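You operate a simulated robot arm through the tools that you are given. There is no shell and no other tool. Be economical: measure what you need, move in short steps, check, and stop when the job is done.

Carry out the task below with a simulated robot arm. There is one attempt and no reset: what you move stays moved.

## Task
Step the running cycle on to READY, set it to renew every 10 days, then turn to bypass.

The check looks at the end state, three seconds after you hand in, the way a careful person would. Anything else that was tipped, shoved, dropped, spilled or broken makes it a failure.

## Robot
A 6-joint arm with a two-finger parallel gripper, fixed in place. Base frame: the origin is at the foot of the arm, x ahead of it, y to its left, z up. Lengths are in m, angles in degrees, forces in N, time in s.
With the tool pointing down near the work surface it reaches from about 0.1 to 0.74 m from the base axis. Its first joint turns from -166.0 to 166.0 degrees. Payload 3.91 kg.
Tool frame: the origin (TCP) lies between the finger pads and is the grasp point; the fingertips stand 0.03 m ahead of it; z points along the fingers, y is the line along which they close. Largest opening 0.11 m; finger width 0.02, thickness 0.01; the body of the gripper, 0.048 by 0.112 m, starts 0.055 m behind the TCP.
Orientation is told as [roll, pitch, yaw] about the base's x, y, z axes, in that order, counted from this pose: with the fingers straight down and closing along the base's y, the tool's x points along the base's -x, its y along +y and its z along -z.

## Interface
- The arm moves only by the tool servo_tool. Its argument "rows" is a list of rows, each an object of numbers (a shift or turn left out is 0, a gripper value left out holds the last): "x", "y", "z": the shift along the base's x, y, z in cm; "wx", "wy", "wz": the turn, a rotation vector about the base's x, y, z in rad; "hand": the finger opening in cm, from 0 to 11. In form: [{"x": .., "y": .., "z": .., "wx": .., "wy": .., "wz": .., "hand": ..}, ...]. A call has 1 to 20 rows; each row is the pose to reach, as a shift and turn from the pose commanded when the call began. Rows are played at 5 a second. More than 0.05 m and 8.6 degrees between two rows, or a gripper value outside its range, and nothing of the call is played. Where a pose cannot be reached the arm comes as near as it can. A force on the tool above 50 N (or 10 N above the force at the start of the call, whichever is more), or a blocked arm, ends the call early, and 0.2 s more pass. Each finger travels about 0.045 m/s and halts on what it meets, pressing with about 30 N; the grip force reading is that of the motor and also rises with nothing between the fingers. The clock runs only during rows and for 0.2 s after the last one: add rows that repeat a pose to give the fingers time. It gives the time, the measured TCP pose, the force on the tool (base axes), the opening and the grip force at its end, in the units of the frame above (readings bear some noise).
- Cameras (640 x 400 px; columns grow to the right, rows downward): "scene" is fixed at [0.0506, -0.6506, 1.7103]; the picture's right is [0.97, -0.24, 0.00], its down [-0.09, -0.38, -0.92] and it looks along [0.22, 0.89, -0.39] (base axes); focal length 356 px, centre (320, 200). "wrist" rides on the gripper at [-0.036, 0, -0.057] in the tool frame; the picture's right is [0.00, -1.00, 0.00], its down [0.97, 0.00, -0.24] and it looks along [0.24, 0.00, 0.97] (tool axes); focal length 218 px, centre (320, 200). There is no depth. A picture from a camera that has moved, and an enlarged one, comes with that camera's place and axes in the base frame and with its lens.
- camera(camera): a new picture of that camera. It takes no simulated time.
- slide_trunk(by): slides the trunk up (or, below 0, down) by that many m; the arm rides with it, the base frame stays. It gives what a move gives, with no picture.
- close_up(camera, box): a new picture of the part [left, top, right, bottom] of that camera's present view, enlarged. It takes no simulated time.
- sign_off(): hands the job in; it is judged then, once.

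Work in short steps. Places have to be worked out from the pictures, the camera data and where the tool is seen: move nearer, look again, correct. Check each grasp and each placing, and mend what went wrong. You have 120 turns and 64 pictures in all, those below and enlarged ones among them. Open the gripper and draw the arm clear of the work before you hand the job in, unless the task says otherwise; then end with one line.

The tools are called after ">>>" as a command line: name --argument value ..., lists and objects as JSON in quotes. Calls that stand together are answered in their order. servo_tool: Moves the arm, as the interface text tells. Its arguments: {"type":"object","properties":{"rows":{"type":"array"}},"required":["rows"]} The other tools are called the same way: slide_trunk (by) slides the trunk up or down; camera (camera) takes a picture; close_up (camera, box) takes an enlarged picture of a part of a camera's view; sign_off () hands the job in.

At the start:

```text
t: 0.0
tcp_pos: [0.2712, 0.2643, 1.2417]
orientation: [0.0, -0.1, 0.0]
force: [-0.2, 0.7, 0.0]
grip_width: 0.11
grip_force: 0.1
trunk travel left (down, up): [-0.525, 0.065]
```

scene: 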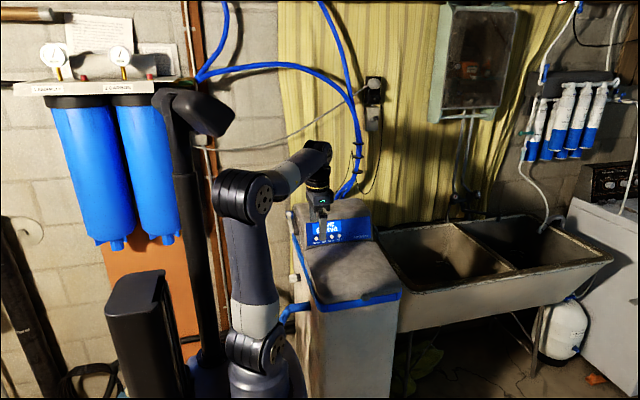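
wrist: 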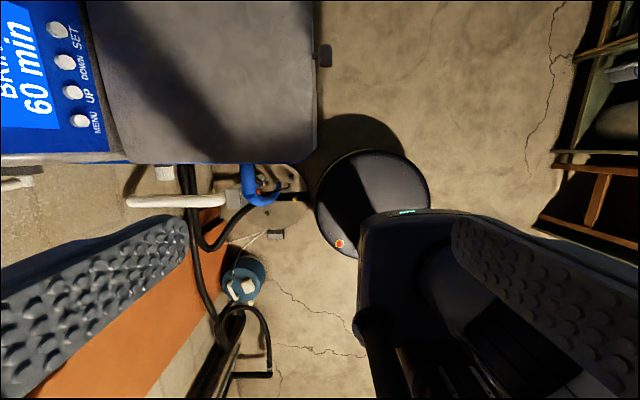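

The wrist view shows a water softener with a display reading "BRINE 60 min" and four buttons. I'll enlarge the panel in both views.

>>> close_up --camera "scene" --box '[270, 180, 410, 320]'

>>> close_up --camera "wrist" --box '[0, 0, 320, 200]'

```text
2.86 times, centred on (340, 250) of scene
camera zoom: at [0.0506, -0.6506, 1.7103], right [0.97, -0.24, 0.0], down [-0.09, -0.38, -0.92], along [0.22, 0.89, -0.39], focal length 1016 px, centre (263, 57)
```

zoom: 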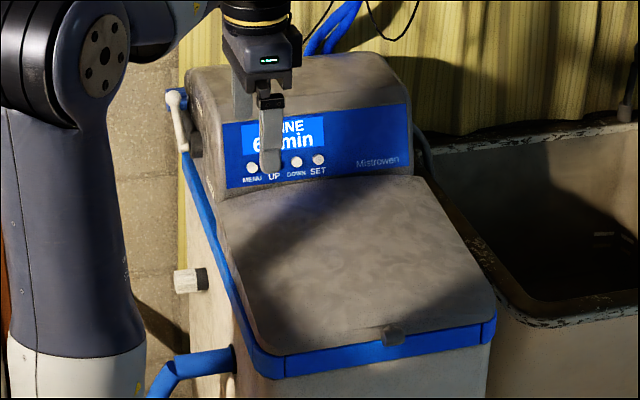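

```text
2.00 times, centred on (160, 100) of wrist
camera zoom: at [0.3059, 0.2655, 1.2998], right [0.0, -1.0, 0.0], down [-0.97, 0.0, 0.24], along [-0.24, 0.0, -0.97], focal length 436 px, centre (640, 400)
```

zoom: 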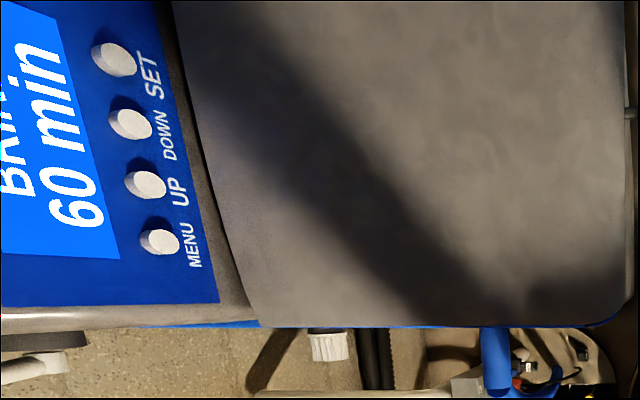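

The panel buttons triangulate to MENU (0.336, 0.566, 1.010) through SET (0.434, 0.566, 1.010), about 3.3 cm apart. I'll yaw the tool 90° so the camera ends up above the fingers, closing the gripper as it turns.

>>> servo_tool --rows '[{"wz": 0.14, "hand": 0}, {"wz": 0.28}, {"wz": 0.42}, {"wz": 0.56}, {"wz": 0.7}, {"wz": 0.84}, {"wz": 0.98}, {"wz": 1.12}, {"wz": 1.26}, {"wz": 1.4}, {"wz": 1.5}, {"wz": 1.5708}]'

```text
t: 2.6
tcp_pos: [0.2724, 0.2639, 1.2437]
orientation: [-0.1, 0.0, 90.1]
force: [0.1, -0.4, -0.4]
grip_width: 0.0
grip_force: 29.7
trunk travel left (down, up): [-0.525, 0.065]
```

Yaw done. Now I'll tilt the tool forward about base x by roughly 50° and shift it right, then look.

>>> servo_tool --rows '[{"wx": 0.14, "x": 1.5}, {"wx": 0.28, "x": 3}, {"wx": 0.42, "x": 4.5}, {"wx": 0.56, "x": 6}, {"wx": 0.7, "x": 7.5}, {"wx": 0.8, "x": 9}, {"wx": 0.87, "x": 10}]'

>>> camera --camera "wrist"

>>> camera --camera "scene"

```text
t: 4.2
tcp_pos: [0.372, 0.2643, 1.2408]
orientation: [0.0, -49.9, 90.0]
force: [-0.2, -0.5, 0.1]
grip_width: 0.0
grip_force: 30.7
trunk travel left (down, up): [-0.525, 0.065]
```

```text
59 pictures are left
camera wrist: at [0.3705, 0.2455, 1.3062], right [1.0, 0.0, 0.0], down [0.0, -0.81, -0.59], along [0.0, 0.59, -0.81], focal length 218 px, centre (320, 200)
```

wrist: 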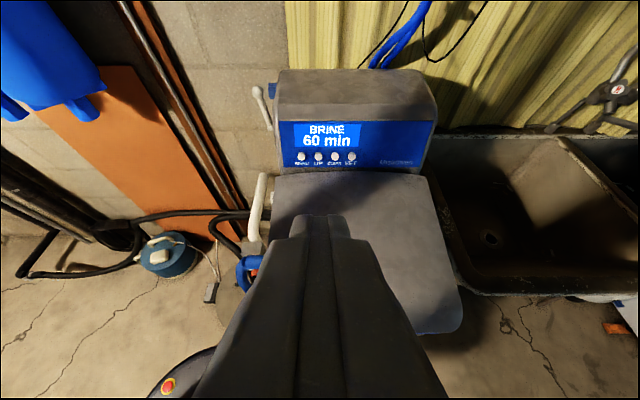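

```text
58 pictures are left
```

scene: 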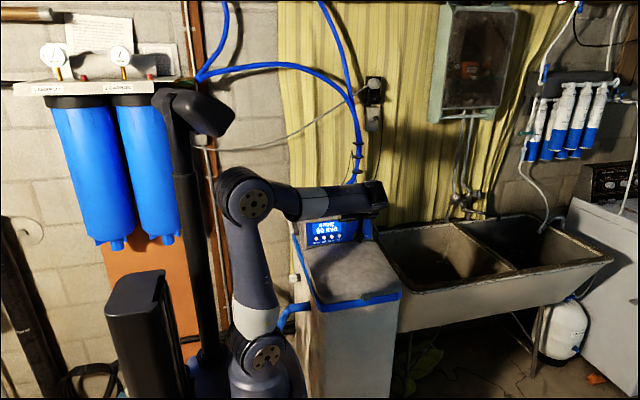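

The view is upright now. I'll enlarge the panel and the lever at its left.

>>> close_up --camera "wrist" --box '[240, 60, 440, 185]'

>>> close_up --camera "scene" --box '[275, 200, 355, 250]'

```text
3.20 times, centred on (340, 122) of wrist
camera zoom: at [0.3705, 0.2455, 1.3062], right [1.0, 0.0, 0.0], down [0.0, -0.81, -0.59], along [0.0, 0.59, -0.81], focal length 698 px, centre (256, 448)
```

zoom: 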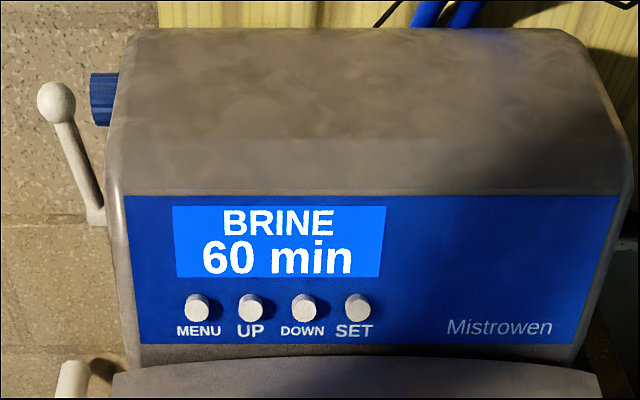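

```text
8.00 times, centred on (315, 225) of scene
camera zoom: at [0.0506, -0.6506, 1.7103], right [0.97, -0.24, 0.0], down [-0.09, -0.38, -0.92], along [0.22, 0.89, -0.39], focal length 2844 px, centre (360, 0)
```

zoom: 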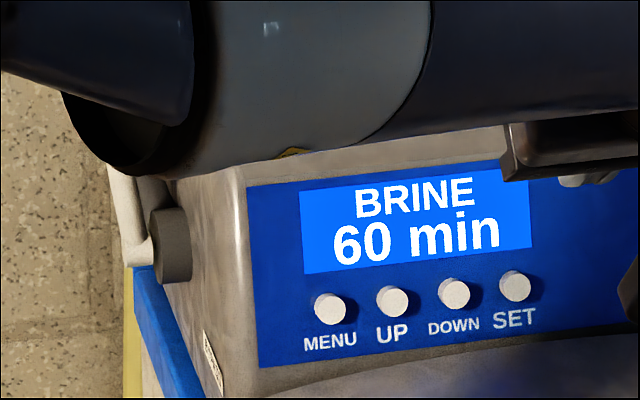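

Panel looks tilted about 30° from vertical. I'll check the paper on the wall and the small label on the side for instructions.

>>> close_up --camera "scene" --box '[30, 5, 190, 105]'

>>> close_up --camera "scene" --box '[285, 225, 325, 250]'

```text
4.00 times, centred on (110, 55) of scene
camera zoom: at [0.0506, -0.6506, 1.7103], right [0.97, -0.24, 0.0], down [-0.09, -0.38, -0.92], along [0.22, 0.89, -0.39], focal length 1422 px, centre (1160, 780)
```

zoom: 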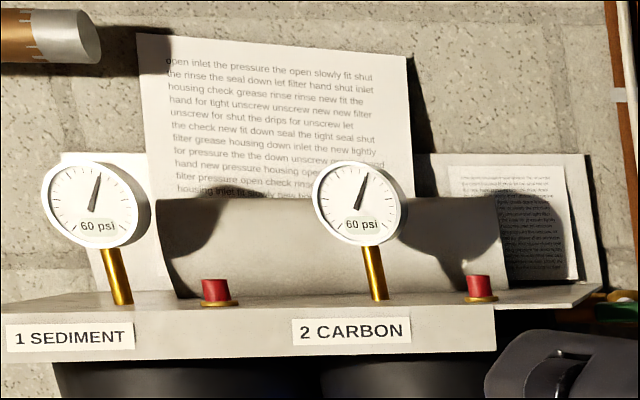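

```text
16.00 times, centred on (305, 238) of scene
camera zoom: at [0.0506, -0.6506, 1.7103], right [0.97, -0.24, 0.0], down [-0.09, -0.38, -0.92], along [0.22, 0.89, -0.39], focal length 5688 px, centre (560, -400)
```

zoom: 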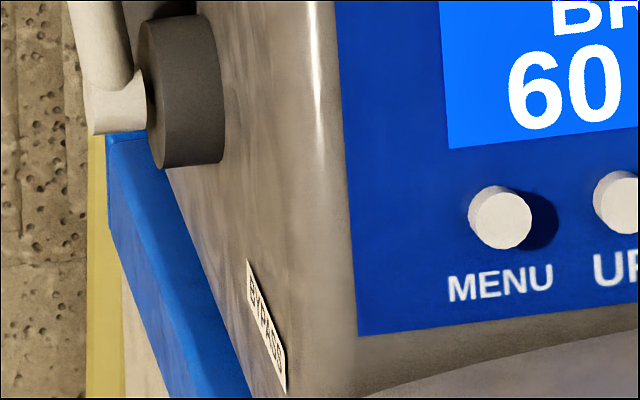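

The side has a BYPASS label forward of and below the lever hub, which I'll study later. First I'll move the closed fingers to a standoff in front of SET, tilted 60° to match the panel.

>>> servo_tool --rows '[{"x": 0.8, "y": 2.4, "z": -1.9, "wx": 0.03}, {"x": 1.6, "y": 5.4, "z": -4.3, "wx": 0.07}, {"x": 2.4, "y": 8.4, "z": -6.7, "wx": 0.1}, {"x": 3.2, "y": 11.4, "z": -9.1, "wx": 0.13}, {"x": 4, "y": 14.4, "z": -11.5, "wx": 0.175}, {"x": 4.8, "y": 17.4, "z": -13.9, "wx": 0.175}, {"x": 5.6, "y": 20.4, "z": -16.3, "wx": 0.175}, {"x": 6.1, "y": 22.4, "z": -18.1, "wx": 0.175}, {"x": 6.1, "y": 23.5, "z": -18.9, "wx": 0.175}, {"x": 6.1, "y": 23.5, "z": -18.9, "wx": 0.175}]'

>>> camera --camera "wrist"

>>> close_up --camera "scene" --box '[275, 170, 435, 270]'

```text
t: 6.4
tcp_pos: [0.4323, 0.5023, 1.0536]
orientation: [-0.2, -59.9, 90.0]
force: [-0.4, 0.2, 0.4]
grip_width: 0.0
grip_force: 30.1
trunk travel left (down, up): [-0.525, 0.065]
```

```text
53 pictures are left
camera wrist: at [0.431, 0.4709, 1.1141], right [1.0, 0.0, 0.0], down [0.0, -0.69, -0.72], along [0.0, 0.72, -0.69], focal length 218 px, centre (320, 200)
```

wrist: 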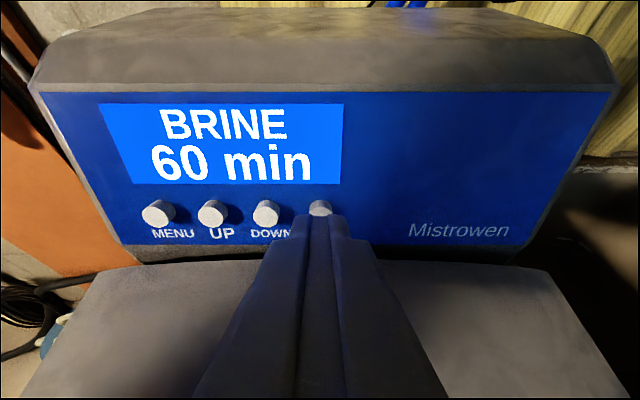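

```text
4.00 times, centred on (355, 220) of scene
camera zoom: at [0.0506, -0.6506, 1.7103], right [0.97, -0.24, 0.0], down [-0.09, -0.38, -0.92], along [0.22, 0.89, -0.39], focal length 1422 px, centre (180, 120)
```

zoom: 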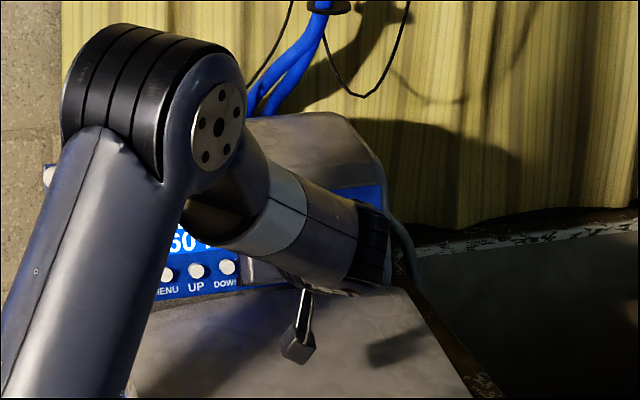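

The fingertips are lined up with SET, about 4.4 cm out along the press direction. I'll approach to just touch and nudge in while watching force.

>>> servo_tool --rows '[{"y": 1.73, "z": -1.0}, {"y": 3.03, "z": -1.75}, {"y": 3.46, "z": -2.0}, {"y": 3.72, "z": -2.15}, {"y": 3.9, "z": -2.25}, {"y": 4.07, "z": -2.35}]'

>>> camera --camera "wrist"

```text
t: 7.8
tcp_pos: [0.4324, 0.5348, 1.0329]
orientation: [-0.2, -60.2, 90.0]
force: [-7.9, -40.6, 14.9]
grip_width: 0.0001
grip_force: 29.6
trunk travel left (down, up): [-0.525, 0.065]
```

```text
51 pictures are left
camera wrist: at [0.4314, 0.5043, 1.0936], right [1.0, 0.0, 0.0], down [0.0, -0.69, -0.72], along [0.0, 0.72, -0.69], focal length 218 px, centre (320, 200)
```

wrist: 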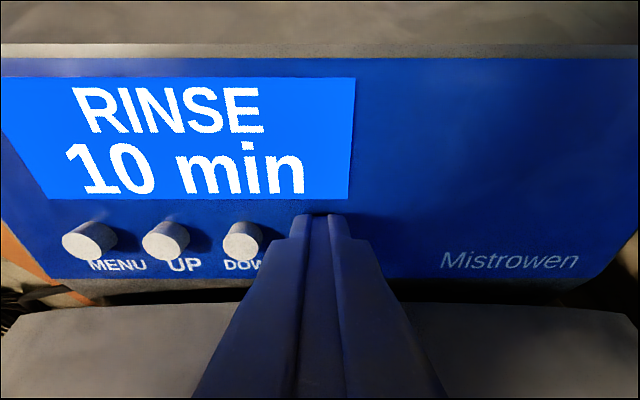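

SET stepped BRINE to RINSE, with about 44 N at the end. I'll back off 1.5 cm and look.

>>> servo_tool --rows '[{"y": -0.65, "z": 0.375}, {"y": -1.3, "z": 0.75}, {"y": -1.3, "z": 0.75}]'

>>> camera --camera "wrist"

```text
t: 8.6
tcp_pos: [0.4337, 0.5266, 1.0372]
orientation: [-0.1, -59.9, 90.0]
force: [0.3, 0.2, 0.3]
grip_width: 0.0
grip_force: 29.5
trunk travel left (down, up): [-0.525, 0.065]
```

```text
50 pictures are left
camera wrist: at [0.4312, 0.4972, 1.0977], right [1.0, 0.0, 0.0], down [0.0, -0.69, -0.72], along [0.0, 0.72, -0.69], focal length 218 px, centre (320, 200)
```

wrist: 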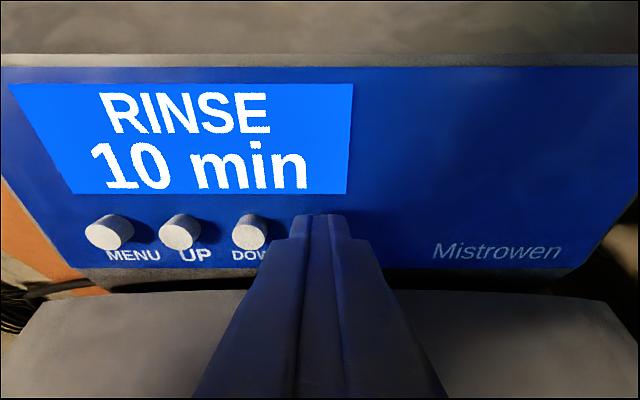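

RINSE holds after release. Another SET press: forward about 1.15 cm, then back within the same call.

>>> servo_tool --rows '[{"y": 0.6, "z": -0.35}, {"y": 0.9, "z": -0.52}, {"y": 1.1, "z": -0.64}, {"y": 0.4, "z": -0.23}, {"y": 0, "z": 0}, {"y": 0, "z": 0}]'

>>> camera --camera "wrist"

```text
t: 10.0
tcp_pos: [0.4327, 0.5282, 1.0388]
orientation: [0.0, -59.9, 89.9]
force: [0.7, -0.1, -0.2]
grip_width: 0.0001
grip_force: 30.1
trunk travel left (down, up): [-0.525, 0.065]
```

```text
49 pictures are left
camera wrist: at [0.4313, 0.4975, 1.0977], right [1.0, 0.0, 0.0], down [0.0, -0.69, -0.72], along [0.0, 0.72, -0.69], focal length 218 px, centre (320, 200)
```

wrist: 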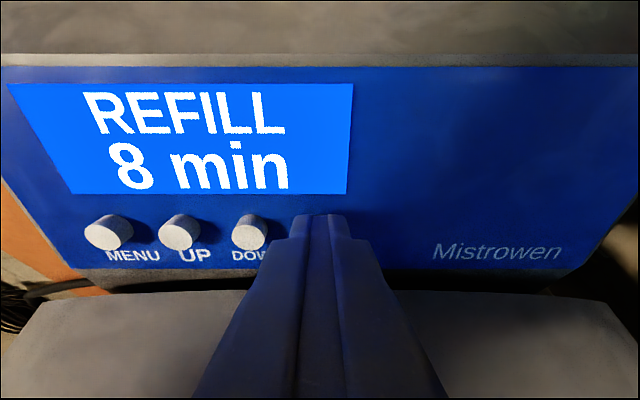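

REFILL now, so that stroke registers exactly one press. I'll repeat it once more.

>>> servo_tool --rows '[{"y": 0.6, "z": -0.35}, {"y": 0.9, "z": -0.52}, {"y": 1.1, "z": -0.64}, {"y": 0.4, "z": -0.23}, {"y": 0, "z": 0}, {"y": 0, "z": 0}]'

>>> camera --camera "wrist"

```text
t: 11.4
tcp_pos: [0.4328, 0.5284, 1.0364]
orientation: [-0.1, -59.9, 90.0]
force: [-0.7, -0.9, 0.3]
grip_width: 0.0002
grip_force: 29.7
trunk travel left (down, up): [-0.525, 0.065]
```

```text
48 pictures are left
camera wrist: at [0.4309, 0.4972, 1.0973], right [1.0, 0.0, 0.0], down [0.0, -0.69, -0.72], along [0.0, 0.72, -0.69], focal length 218 px, centre (320, 200)
```

wrist: 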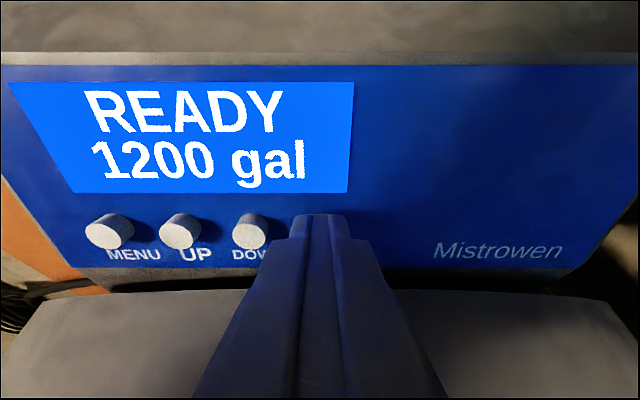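

READY reached. Now I'll back off slightly, shift −x by 10 cm to MENU, and check alignment.

>>> servo_tool --rows '[{"y": -1.3, "z": 0.75}, {"x": -3.5, "y": -1.3, "z": 0.75}, {"x": -7, "y": -1.3, "z": 0.75}, {"x": -10, "y": -1.3, "z": 0.75}, {"x": -10, "y": 0, "z": 0}, {"x": -10, "y": 0, "z": 0}]'

>>> camera --camera "wrist"

```text
t: 12.8
tcp_pos: [0.332, 0.5289, 1.036]
orientation: [0.0, -60.0, 90.1]
force: [0.0, 0.1, -0.2]
grip_width: 0.0001
grip_force: 30.2
trunk travel left (down, up): [-0.525, 0.065]
```

```text
47 pictures are left
camera wrist: at [0.33, 0.4971, 1.0966], right [1.0, 0.0, 0.0], down [0.0, -0.7, -0.72], along [0.0, 0.72, -0.7], focal length 218 px, centre (320, 200)
```

wrist: 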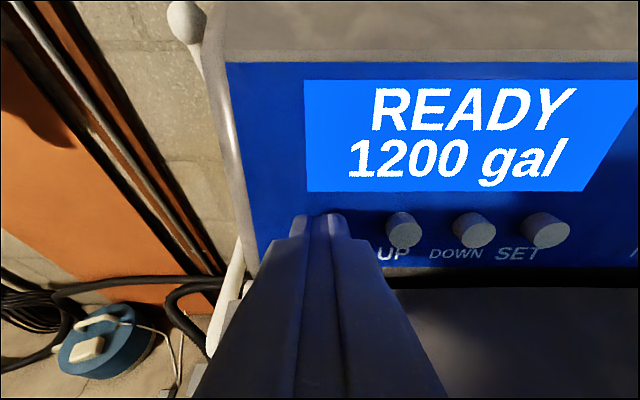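

MENU is under the tip, hidden, with UP one pitch to the right. Pressing with the same stroke.

>>> servo_tool --rows '[{"y": 0.6, "z": -0.35}, {"y": 0.9, "z": -0.52}, {"y": 1.1, "z": -0.64}, {"y": 0.4, "z": -0.23}, {"y": 0, "z": 0}, {"y": 0, "z": 0}]'

>>> camera --camera "wrist"

```text
t: 14.2
tcp_pos: [0.3319, 0.5272, 1.0376]
orientation: [-0.1, -59.8, 89.9]
force: [0.3, 0.1, -0.5]
grip_width: 0.0001
grip_force: 29.5
trunk travel left (down, up): [-0.525, 0.065]
```

```text
46 pictures are left
camera wrist: at [0.3303, 0.4973, 1.0972], right [1.0, 0.0, 0.0], down [0.0, -0.7, -0.72], along [0.0, 0.72, -0.7], focal length 218 px, centre (320, 200)
```

wrist: 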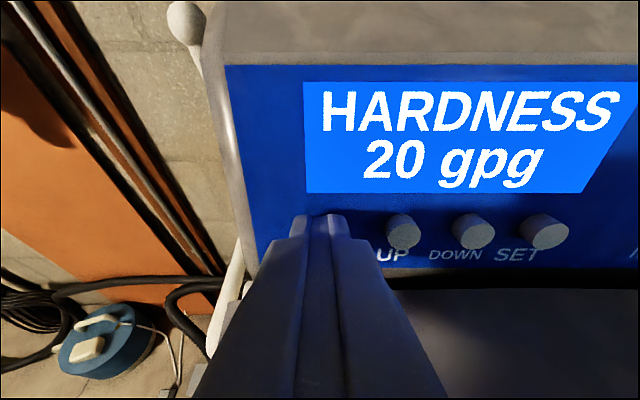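

HARDNESS page. Press MENU again for the next page.

>>> servo_tool --rows '[{"y": 0.6, "z": -0.35}, {"y": 0.9, "z": -0.52}, {"y": 1.1, "z": -0.64}, {"y": 0.4, "z": -0.23}, {"y": 0, "z": 0}, {"y": 0, "z": 0}]'

>>> camera --camera "wrist"

```text
t: 15.6
tcp_pos: [0.3312, 0.5274, 1.0361]
orientation: [0.0, -59.8, 90.0]
force: [0.7, 0.2, 0.5]
grip_width: 0.0
grip_force: 29.4
trunk travel left (down, up): [-0.525, 0.065]
```

```text
45 pictures are left
camera wrist: at [0.3305, 0.4973, 1.0969], right [1.0, 0.0, 0.0], down [0.0, -0.7, -0.72], along [0.0, 0.72, -0.7], focal length 218 px, centre (320, 200)
```

wrist: 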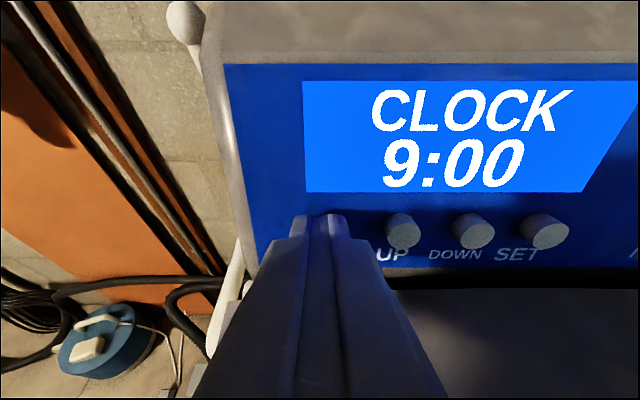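

CLOCK page; press MENU again.

>>> servo_tool --rows '[{"y": 0.6, "z": -0.35}, {"y": 0.9, "z": -0.52}, {"y": 1.1, "z": -0.64}, {"y": 0.4, "z": -0.23}, {"y": 0, "z": 0}, {"y": 0, "z": 0}]'

>>> camera --camera "wrist"

```text
t: 17.0
tcp_pos: [0.3325, 0.5277, 1.0375]
orientation: [0.0, -59.9, 90.0]
force: [0.0, -0.7, -0.4]
grip_width: 0.0001
grip_force: 30.3
trunk travel left (down, up): [-0.525, 0.065]
```

```text
44 pictures are left
camera wrist: at [0.3309, 0.4971, 1.0976], right [1.0, 0.0, 0.0], down [0.0, -0.7, -0.72], along [0.0, 0.72, -0.7], focal length 218 px, centre (320, 200)
```

wrist: 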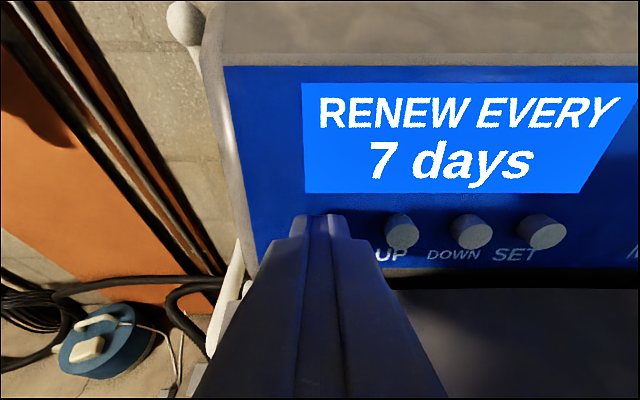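

RENEW EVERY 7 days. I'll move to UP (+3.3 cm) and press once.

>>> servo_tool --rows '[{"y": -1.0, "z": 0.58}, {"x": 3.3, "y": -1.0, "z": 0.58}, {"x": 3.3}, {"x": 3.3, "y": 0.6, "z": -0.35}, {"x": 3.3, "y": 0.9, "z": -0.52}, {"x": 3.3, "y": 1.1, "z": -0.64}, {"x": 3.3, "y": 0.4, "z": -0.23}, {"x": 3.3}, {"x": 3.3}]'

>>> camera --camera "wrist"

```text
t: 19.0
tcp_pos: [0.3648, 0.5276, 1.0365]
orientation: [0.0, -59.9, 90.0]
force: [0.4, -0.2, -0.8]
grip_width: 0.0
grip_force: 29.3
trunk travel left (down, up): [-0.525, 0.065]
```

```text
43 pictures are left
camera wrist: at [0.3632, 0.4975, 1.0969], right [1.0, 0.0, 0.0], down [0.0, -0.69, -0.72], along [0.0, 0.72, -0.69], focal length 218 px, centre (320, 200)
```

wrist: 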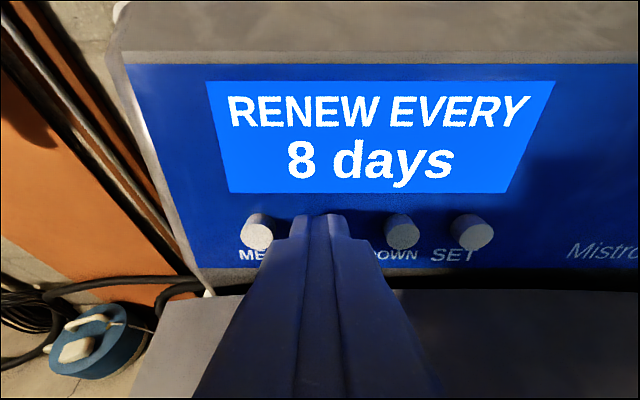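

8 days. Two more UP presses.

>>> servo_tool --rows '[{"y": 0.6, "z": -0.35}, {"y": 0.9, "z": -0.52}, {"y": 1.1, "z": -0.64}, {"y": 0.4, "z": -0.23}, {"y": 0, "z": 0}, {"y": 0, "z": 0}, {"y": 0.6, "z": -0.35}, {"y": 0.9, "z": -0.52}, {"y": 1.1, "z": -0.64}, {"y": 0.4, "z": -0.23}, {"y": 0, "z": 0}, {"y": 0, "z": 0}]'

>>> camera --camera "wrist"

```text
t: 21.6
tcp_pos: [0.3664, 0.5271, 1.0377]
orientation: [0.0, -59.9, 89.9]
force: [-0.1, -0.7, 0.6]
grip_width: 0.0003
grip_force: 30.3
trunk travel left (down, up): [-0.525, 0.065]
```

```text
42 pictures are left
camera wrist: at [0.3646, 0.4968, 1.0975], right [1.0, 0.0, 0.0], down [0.0, -0.69, -0.72], along [0.0, 0.72, -0.69], focal length 218 px, centre (320, 200)
```

wrist: 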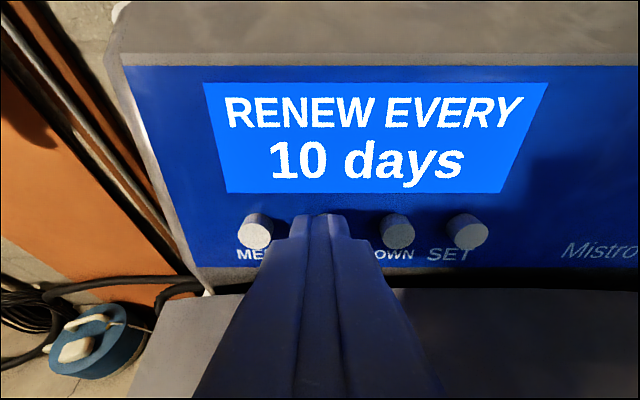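

10 days shown. I'll press SET to store it (+6.7 cm).

>>> servo_tool --rows '[{"y": -1.0, "z": 0.58}, {"x": 3.3, "y": -1.0, "z": 0.58}, {"x": 6.7, "y": -1.0, "z": 0.58}, {"x": 6.7}, {"x": 6.7, "y": 0.6, "z": -0.35}, {"x": 6.7, "y": 0.9, "z": -0.52}, {"x": 6.7, "y": 1.1, "z": -0.64}, {"x": 6.7, "y": 0.4, "z": -0.23}, {"x": 6.7}, {"x": 6.7}]'

>>> camera --camera "wrist"

```text
t: 23.8
tcp_pos: [0.4321, 0.529, 1.0369]
orientation: [0.1, -59.9, 90.0]
force: [0.2, 0.4, -0.2]
grip_width: 0.0
grip_force: 30.5
trunk travel left (down, up): [-0.525, 0.065]
```

```text
41 pictures are left
camera wrist: at [0.4309, 0.4975, 1.0973], right [1.0, 0.0, 0.0], down [0.0, -0.69, -0.72], along [0.0, 0.72, -0.69], focal length 218 px, centre (320, 200)
```

wrist: 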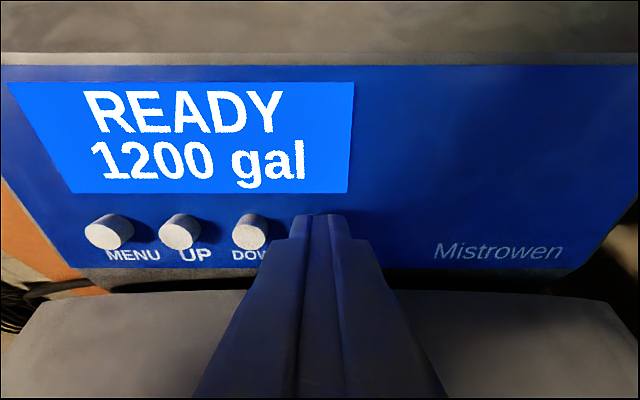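

Display is back at READY, presumably saved. I'll verify by paging MENU three times.

>>> servo_tool --rows '[{"y": -1.3, "z": 0.75}, {"x": -3.5, "y": -1.3, "z": 0.75}, {"x": -7, "y": -1.3, "z": 0.75}, {"x": -10, "y": -1.3, "z": 0.75}, {"x": -10}, {"x": -10, "y": 0.6, "z": -0.35}, {"x": -10, "y": 0.9, "z": -0.52}, {"x": -10, "y": 1.1, "z": -0.64}, {"x": -10, "y": 0.4, "z": -0.23}, {"x": -10}, {"x": -10}]'

>>> servo_tool --rows '[{"y": 0.6, "z": -0.35}, {"y": 0.9, "z": -0.52}, {"y": 1.1, "z": -0.64}, {"y": 0.4, "z": -0.23}, {"y": 0, "z": 0}, {"y": 0, "z": 0}, {"y": 0.6, "z": -0.35}, {"y": 0.9, "z": -0.52}, {"y": 1.1, "z": -0.64}, {"y": 0.4, "z": -0.23}, {"y": 0, "z": 0}, {"y": 0, "z": 0}]'

>>> camera --camera "wrist"

```text
t: 26.2
tcp_pos: [0.3313, 0.5283, 1.0346]
orientation: [0.0, -59.9, 90.0]
force: [-0.5, 0.3, -1.0]
grip_width: 0.0001
grip_force: 30.4
trunk travel left (down, up): [-0.525, 0.065]
```

```text
t: 28.8
tcp_pos: [0.3315, 0.5274, 1.0364]
orientation: [0.0, -59.8, 90.0]
force: [-1.3, 0.3, 0.4]
grip_width: 0.0
grip_force: 30.3
trunk travel left (down, up): [-0.525, 0.065]
```

```text
40 pictures are left
camera wrist: at [0.3305, 0.4978, 1.0974], right [1.0, 0.0, 0.0], down [0.0, -0.7, -0.72], along [0.0, 0.72, -0.7], focal length 218 px, centre (320, 200)
```

wrist: 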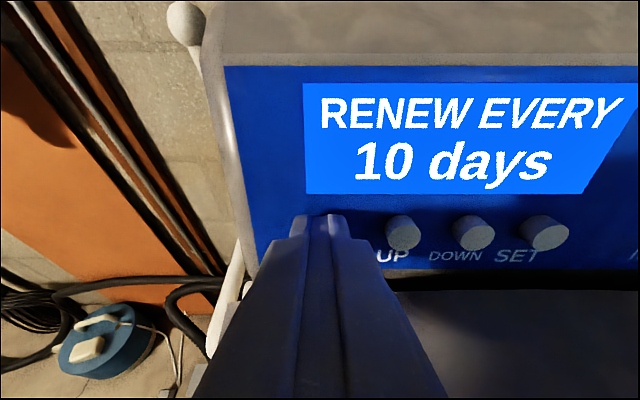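

The 10 days was stored. I'll press SET again to return to READY, then back well off to inspect the bypass lever.

>>> servo_tool --rows '[{"y": -1.3, "z": 0.75}, {"x": 3.5, "y": -1.3, "z": 0.75}, {"x": 7, "y": -1.3, "z": 0.75}, {"x": 10, "y": -1.3, "z": 0.75}, {"x": 10}, {"x": 10, "y": 0.6, "z": -0.35}, {"x": 10, "y": 0.9, "z": -0.52}, {"x": 10, "y": 1.1, "z": -0.64}, {"x": 10, "y": 0.4, "z": -0.23}, {"x": 10}, {"x": 10}, {"x": 8, "y": -3, "z": 3}, {"x": 5, "y": -6, "z": 6}, {"x": 2, "y": -9, "z": 8}, {"x": -1, "y": -12, "z": 10}, {"x": -4, "y": -15, "z": 12}, {"x": -7, "y": -17, "z": 14}, {"x": -10, "y": -19, "z": 16}, {"x": -13, "y": -20, "z": 18}]'

>>> camera --camera "wrist"

```text
refused: row 13 steps farther than a row can; nothing moved
```

```text
39 pictures are left
camera wrist: at [0.3305, 0.4978, 1.0974], right [1.0, 0.0, 0.0], down [0.0, -0.7, -0.72], along [0.0, 0.72, -0.7], focal length 218 px, centre (320, 200)
```

wrist: 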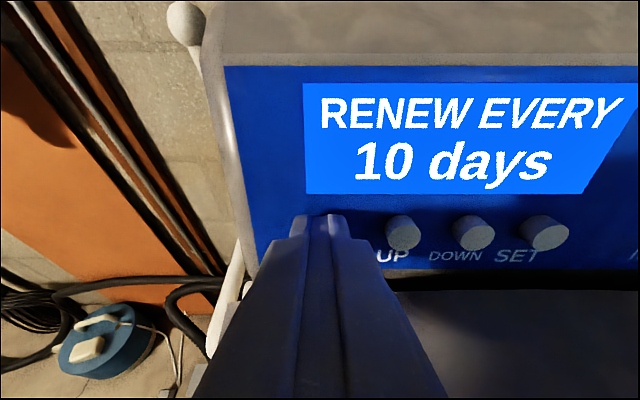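

The call was refused because a row stepped too far. I'll use smaller steps.

>>> servo_tool --rows '[{"y": -1.3, "z": 0.75}, {"x": 3.5, "y": -1.3, "z": 0.75}, {"x": 7, "y": -1.3, "z": 0.75}, {"x": 10, "y": -1.3, "z": 0.75}, {"x": 10}, {"x": 10, "y": 0.6, "z": -0.35}, {"x": 10, "y": 0.9, "z": -0.52}, {"x": 10, "y": 1.1, "z": -0.64}, {"x": 10, "y": 0.4, "z": -0.23}, {"x": 10}, {"x": 10}, {"x": 8.5, "y": -2, "z": 2}, {"x": 6.5, "y": -4, "z": 4}, {"x": 4.5, "y": -6, "z": 6}, {"x": 2.5, "y": -8, "z": 8}, {"x": 0.5, "y": -10, "z": 10}, {"x": -1.5, "y": -12, "z": 12}, {"x": -3.5, "y": -14, "z": 14}, {"x": -5.5, "y": -16, "z": 16}, {"x": -8, "y": -18, "z": 17}]'

>>> camera --camera "wrist"

>>> camera --camera "scene"

```text
t: 33.0
tcp_pos: [0.2522, 0.3476, 1.2104]
orientation: [0.1, -59.9, 90.0]
force: [0.3, 0.6, 0.1]
grip_width: 0.0
grip_force: 29.8
trunk travel left (down, up): [-0.525, 0.065]
```

```text
38 pictures are left
camera wrist: at [0.2505, 0.3168, 1.2698], right [1.0, 0.0, 0.0], down [0.0, -0.69, -0.72], along [0.0, 0.72, -0.69], focal length 218 px, centre (320, 200)
```

wrist: 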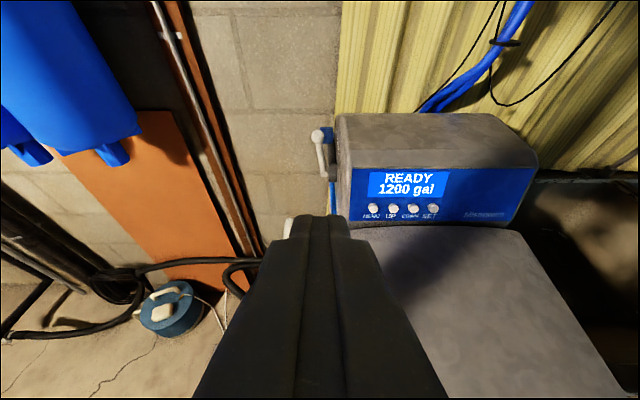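

```text
37 pictures are left
```

scene: 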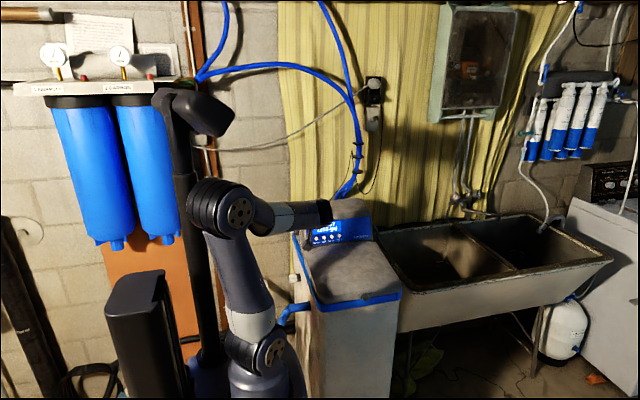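

Display shows READY. I'll swing left and yaw about −50° so the camera sees the softener's left side.

>>> servo_tool --rows '[{"x": -2, "y": 0.5, "wz": -0.12}, {"x": -4, "y": 1, "wz": -0.24}, {"x": -6, "y": 1.5, "wz": -0.36}, {"x": -8, "y": 2, "wz": -0.48}, {"x": -10, "y": 2.5, "wz": -0.6}, {"x": -12, "y": 3, "wz": -0.72}, {"x": -14, "y": 3.5, "wz": -0.84}, {"x": -16, "y": 4, "wz": -0.9}]'

>>> camera --camera "wrist"

```text
t: 34.8
tcp_pos: [0.1065, 0.3794, 1.2113]
orientation: [0.2, -60.2, 36.5]
force: [0.7, -0.2, -0.6]
grip_width: 0.0
grip_force: 30.4
out of reach, approached as far as the arm can: row 3, 4
trunk travel left (down, up): [-0.525, 0.065]
```

```text
36 pictures are left
camera wrist: at [0.0798, 0.361, 1.2708], right [0.6, -0.8, 0.0], down [-0.55, -0.41, -0.72], along [0.58, 0.43, -0.69], focal length 218 px, centre (320, 200)
```

wrist: 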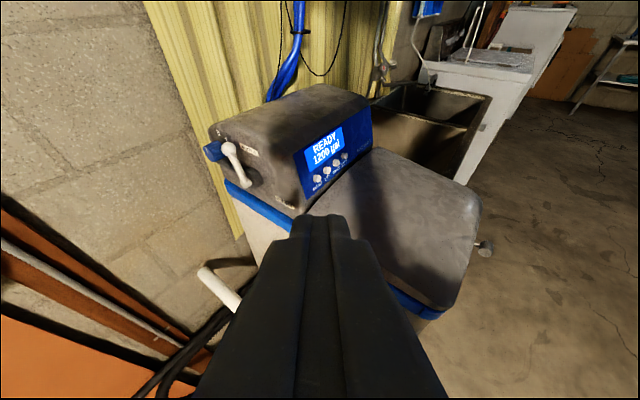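

>>> close_up --camera "wrist" --box '[190, 100, 350, 200]'

```text
4.00 times, centred on (270, 150) of wrist
camera zoom: at [0.0798, 0.361, 1.2708], right [0.6, -0.8, 0.0], down [-0.55, -0.41, -0.72], along [0.58, 0.43, -0.69], focal length 873 px, centre (520, 400)
```

zoom: 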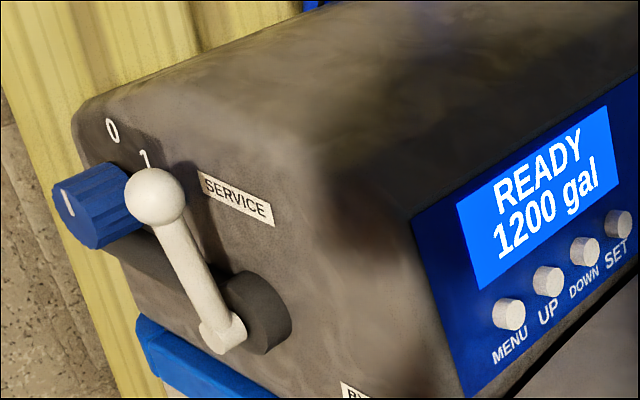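

The lever is at SERVICE, pointing up, and BYPASS is lower and forward. A blue knob (0/1) sits behind it and should be avoided. I'll get a more side-on, closer view.

>>> servo_tool --rows '[{"x": -0.5, "y": 1.5, "z": -1.5, "wz": -0.08}, {"x": -1, "y": 3, "z": -3, "wz": -0.16}, {"x": -1.5, "y": 4.5, "z": -4.5, "wz": -0.24}, {"x": -2, "y": 6, "z": -6, "wz": -0.32}, {"x": -2.5, "y": 7.5, "z": -7, "wz": -0.4}, {"x": -3, "y": 9, "z": -7, "wz": -0.48}]'

>>> camera --camera "wrist"

>>> camera --camera "scene"

```text
t: 36.0
tcp_pos: [0.1086, 0.4026, 1.1772]
orientation: [5.5, -59.6, 10.1]
force: [0.8, 0.8, 0.8]
grip_width: 0.0001
grip_force: 30.0
trunk travel left (down, up): [-0.525, 0.065]
stopped in row 5: the arm was blocked; the commanded pose is now the measured one
```

```text
34 pictures are left
camera wrist: at [0.0788, 0.393, 1.2378], right [0.26, -0.97, -0.05], down [-0.68, -0.14, -0.72], along [0.68, 0.22, -0.7], focal length 218 px, centre (320, 200)
```

wrist: 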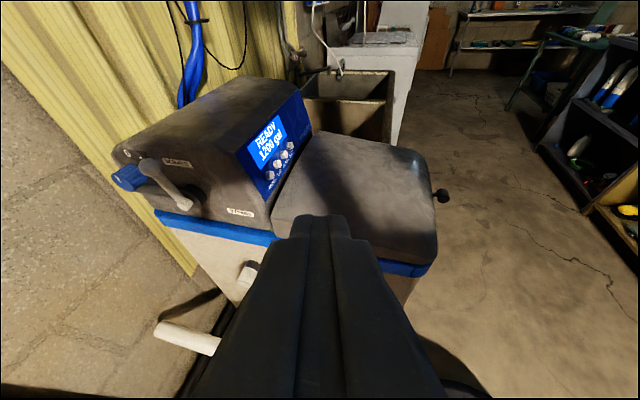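

```text
33 pictures are left
```

scene: 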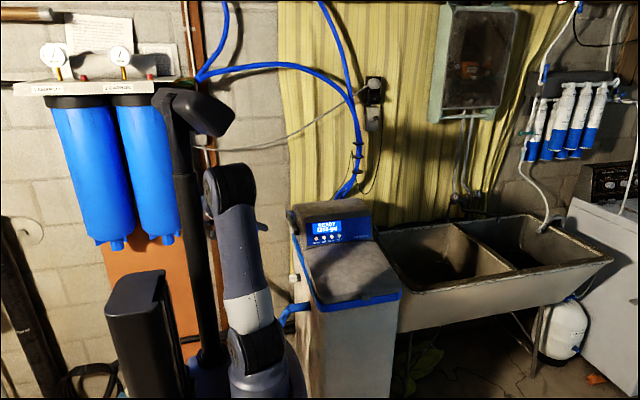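

>>> close_up --camera "wrist" --box '[90, 110, 290, 235]'

>>> close_up --camera "scene" --box '[275, 195, 355, 245]'

```text
3.20 times, centred on (190, 172) of wrist
camera zoom: at [0.0788, 0.393, 1.2378], right [0.26, -0.97, -0.05], down [-0.68, -0.14, -0.72], along [0.68, 0.22, -0.7], focal length 698 px, centre (736, 288)
```

zoom: 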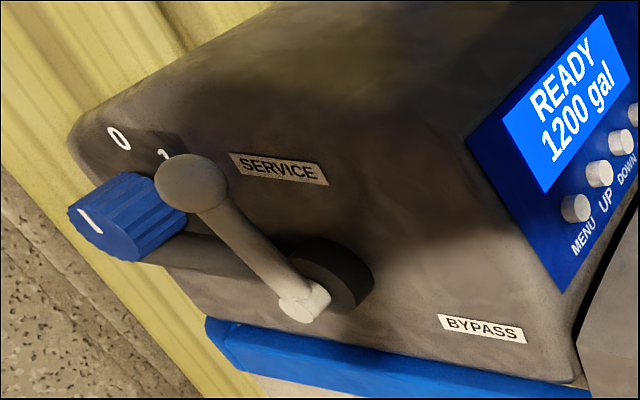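

```text
8.00 times, centred on (315, 220) of scene
camera zoom: at [0.0506, -0.6506, 1.7103], right [0.97, -0.24, 0.0], down [-0.09, -0.38, -0.92], along [0.22, 0.89, -0.39], focal length 2844 px, centre (360, 40)
```

zoom: 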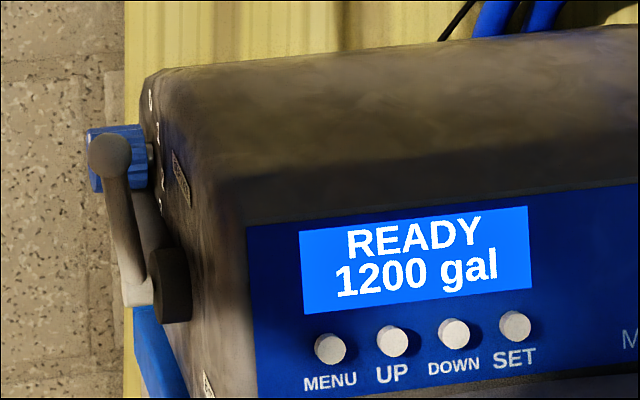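

The labels are clear: the lever points up at SERVICE and should turn forward to BYPASS. I estimate the hub axis at (y 0.682, z 0.996) and the ball at (0.246, 0.681, 1.077). I'll stage the closed fingers to the left of the lever, pointing right, forward and down, so I can use them as a bar behind it.

>>> servo_tool --rows '[{"wz": 0.1, "y": 2, "z": 1}, {"wz": 0.2, "x": 0, "y": 5, "z": 1}, {"wz": 0.3, "x": 1, "y": 8, "z": 0}, {"wz": 0.37, "x": 2, "y": 11, "z": -1}, {"wz": 0.37, "x": 2.5, "y": 14.5, "z": -2}, {"wz": 0.37, "x": 3, "y": 18, "z": -3}, {"wz": 0.37, "x": 4, "y": 21, "z": -4}, {"wz": 0.37, "x": 5, "y": 24, "z": -5}, {"wz": 0.37, "x": 5, "y": 24, "z": -5}]'

>>> camera --camera "wrist"

>>> camera --camera "scene"

```text
t: 38.0
tcp_pos: [0.1558, 0.6451, 1.1264]
orientation: [5.6, -59.6, 31.6]
force: [-0.4, 0.7, -0.1]
grip_width: 0.0
grip_force: 30.5
trunk travel left (down, up): [-0.525, 0.065]
```

```text
30 pictures are left
camera wrist: at [0.1311, 0.6243, 1.1873], right [0.59, -0.8, -0.05], down [-0.58, -0.38, -0.72], along [0.56, 0.45, -0.7], focal length 218 px, centre (320, 200)
```

wrist: 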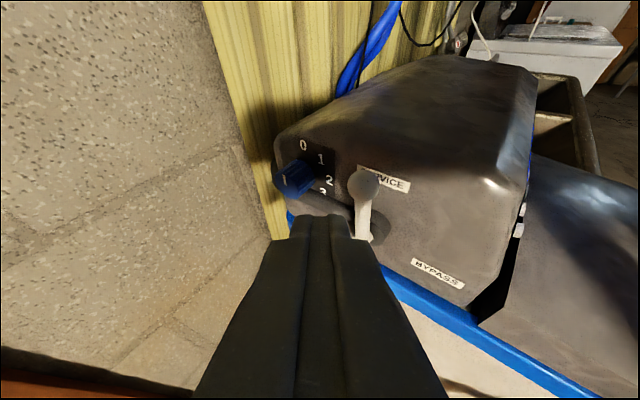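

```text
29 pictures are left
```

scene: 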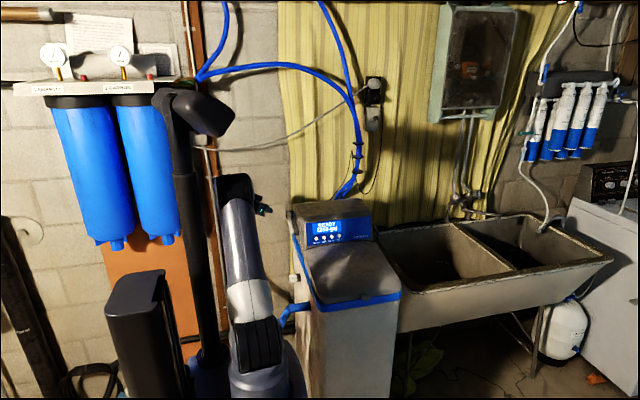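

Reached without trouble. I'll enlarge the lever and knob for precise positions.

>>> close_up --camera "wrist" --box '[260, 120, 500, 270]'

```text
2.67 times, centred on (380, 195) of wrist
camera zoom: at [0.1311, 0.6243, 1.1873], right [0.59, -0.8, -0.05], down [-0.58, -0.38, -0.72], along [0.56, 0.45, -0.7], focal length 582 px, centre (160, 213)
```

zoom: 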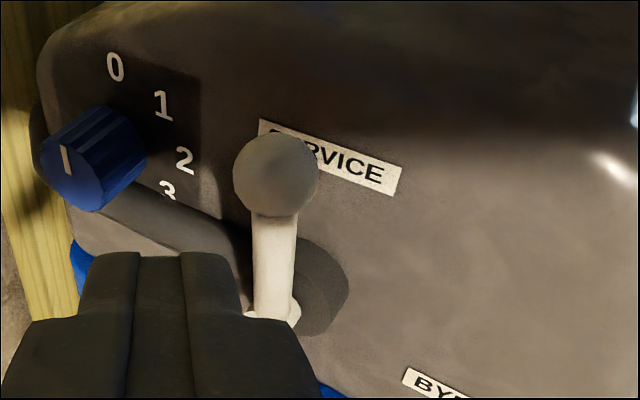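

Positions agree: ball near (0.246, 0.677, 1.080), pivot near (y 0.678, z 1.00). I'll slide the fingertips in behind the lever, between it and the blue knob.

>>> servo_tool --rows '[{"x": 1.9, "y": 1.5, "z": -2}, {"x": 3.8, "y": 2.9, "z": -4}, {"x": 5.2, "y": 4, "z": -5}, {"x": 6.6, "y": 5, "z": -6}, {"x": 7.9, "y": 6.1, "z": -7}, {"x": 7.9, "y": 6.1, "z": -7}]'

>>> camera --camera "wrist"

>>> close_up --camera "scene" --box '[265, 190, 345, 240]'

```text
t: 39.4
tcp_pos: [0.2369, 0.7049, 1.0586]
orientation: [5.7, -59.5, 31.5]
force: [0.2, 0.2, 0.0]
grip_width: 0.0
grip_force: 29.8
trunk travel left (down, up): [-0.525, 0.065]
```

```text
27 pictures are left
camera wrist: at [0.2125, 0.6856, 1.1176], right [0.59, -0.8, -0.05], down [-0.58, -0.38, -0.72], along [0.56, 0.45, -0.7], focal length 218 px, centre (320, 200)
```

wrist: 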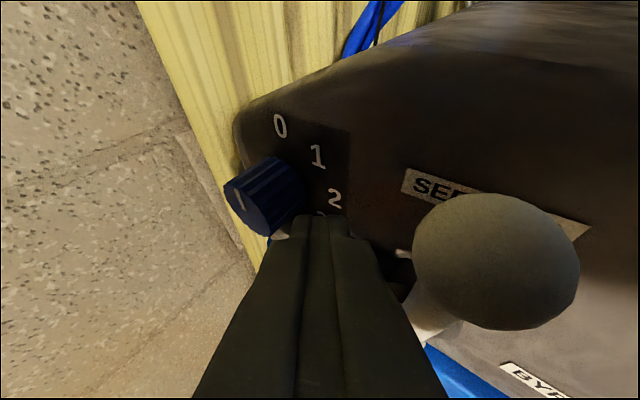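

```text
8.00 times, centred on (305, 215) of scene
camera zoom: at [0.0506, -0.6506, 1.7103], right [0.97, -0.24, 0.0], down [-0.09, -0.38, -0.92], along [0.22, 0.89, -0.39], focal length 2844 px, centre (440, 80)
```

zoom: 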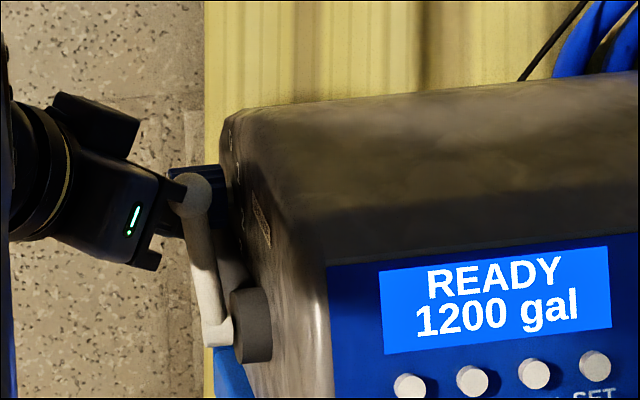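

The fingers sit behind the lever and clear of the blue knob. I'll push along the arc to about 45° and check.

>>> servo_tool --rows '[{"y": -1.0}, {"y": -1.9}, {"y": -2.6, "z": 0.15}, {"y": -3.26, "z": 0.25}, {"y": -4.0, "z": 0.25}, {"y": -4.64, "z": 0.2}, {"y": -5.3, "z": 0.0}, {"y": -5.96, "z": -0.25}]'

>>> camera --camera "wrist"

>>> close_up --camera "scene" --box '[265, 190, 345, 240]'

```text
t: 41.1
tcp_pos: [0.2351, 0.6452, 1.0564]
orientation: [5.5, -59.6, 31.5]
force: [0.9, 0.6, 0.8]
grip_width: 0.0
grip_force: 29.9
trunk travel left (down, up): [-0.525, 0.065]
```

```text
25 pictures are left
camera wrist: at [0.2109, 0.6252, 1.1161], right [0.59, -0.8, -0.05], down [-0.58, -0.38, -0.72], along [0.56, 0.45, -0.7], focal length 218 px, centre (320, 200)
```

wrist: 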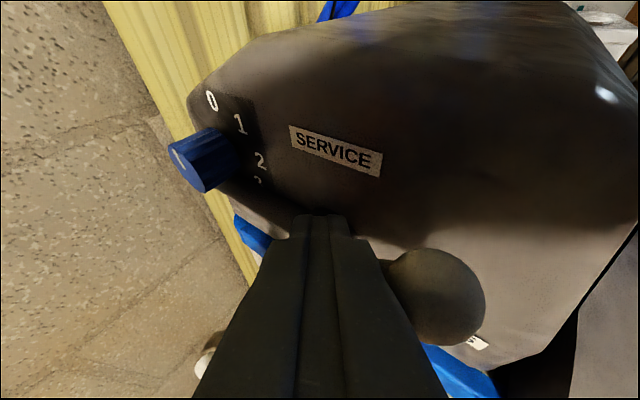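

```text
8.00 times, centred on (305, 215) of scene
camera zoom: at [0.0506, -0.6506, 1.7103], right [0.97, -0.24, 0.0], down [-0.09, -0.38, -0.92], along [0.22, 0.89, -0.39], focal length 2844 px, centre (440, 80)
```

zoom: 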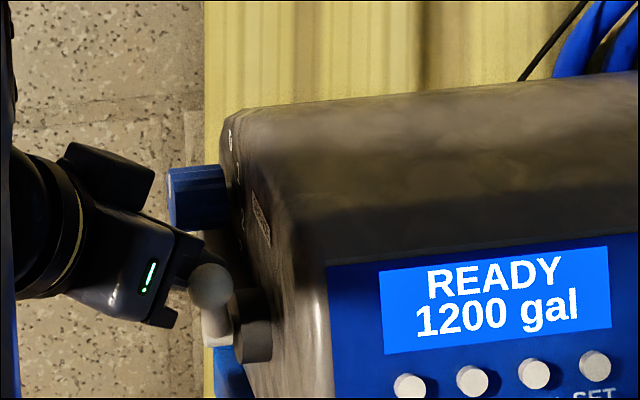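

The lever is at about 45°, moving easily, with the knob untouched. Continuing the arc to about 88°.

>>> servo_tool --rows '[{"y": -0.6, "z": -0.35}, {"y": -1.15, "z": -0.75}, {"y": -1.65, "z": -1.22}, {"y": -2.1, "z": -1.75}, {"y": -2.45, "z": -2.35}, {"y": -2.72, "z": -2.9}, {"y": -2.72, "z": -2.9}]'

>>> camera --camera "wrist"

>>> close_up --camera "scene" --box '[265, 190, 345, 240]'

```text
t: 42.8
tcp_pos: [0.2359, 0.6179, 1.0302]
orientation: [6.0, -59.9, 31.2]
force: [2.2, 7.6, 20.5]
grip_width: 0.0
grip_force: 30.1
trunk travel left (down, up): [-0.525, 0.065]
```

```text
23 pictures are left
camera wrist: at [0.2116, 0.5982, 1.0904], right [0.59, -0.8, -0.05], down [-0.58, -0.38, -0.72], along [0.56, 0.46, -0.69], focal length 218 px, centre (320, 200)
```

wrist: 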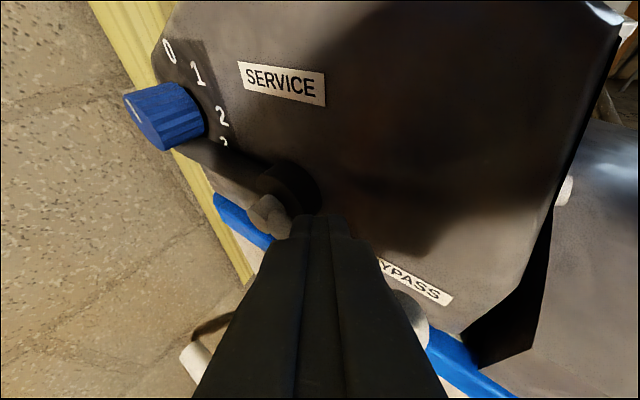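

```text
8.00 times, centred on (305, 215) of scene
camera zoom: at [0.0506, -0.6506, 1.7103], right [0.97, -0.24, 0.0], down [-0.09, -0.38, -0.92], along [0.22, 0.89, -0.39], focal length 2844 px, centre (440, 80)
```

zoom: 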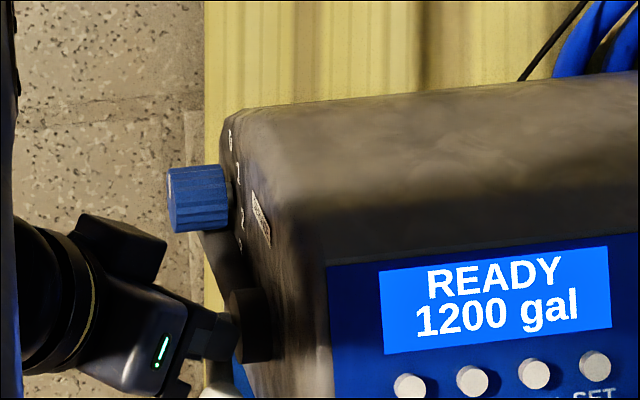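

A 20 N upward reaction suggests the lever's end stop. I'll press about 3 mm more to confirm, then retreat up and back to look.

>>> servo_tool --rows '[{"y": -0.05, "z": -0.15}, {"y": -0.1, "z": -0.3}]'

```text
t: 43.4
tcp_pos: [0.2367, 0.617, 1.0293]
orientation: [6.3, -60.1, 30.7]
force: [5.0, 11.5, 38.0]
grip_width: 0.0
grip_force: 29.9
trunk travel left (down, up): [-0.525, 0.065]
```

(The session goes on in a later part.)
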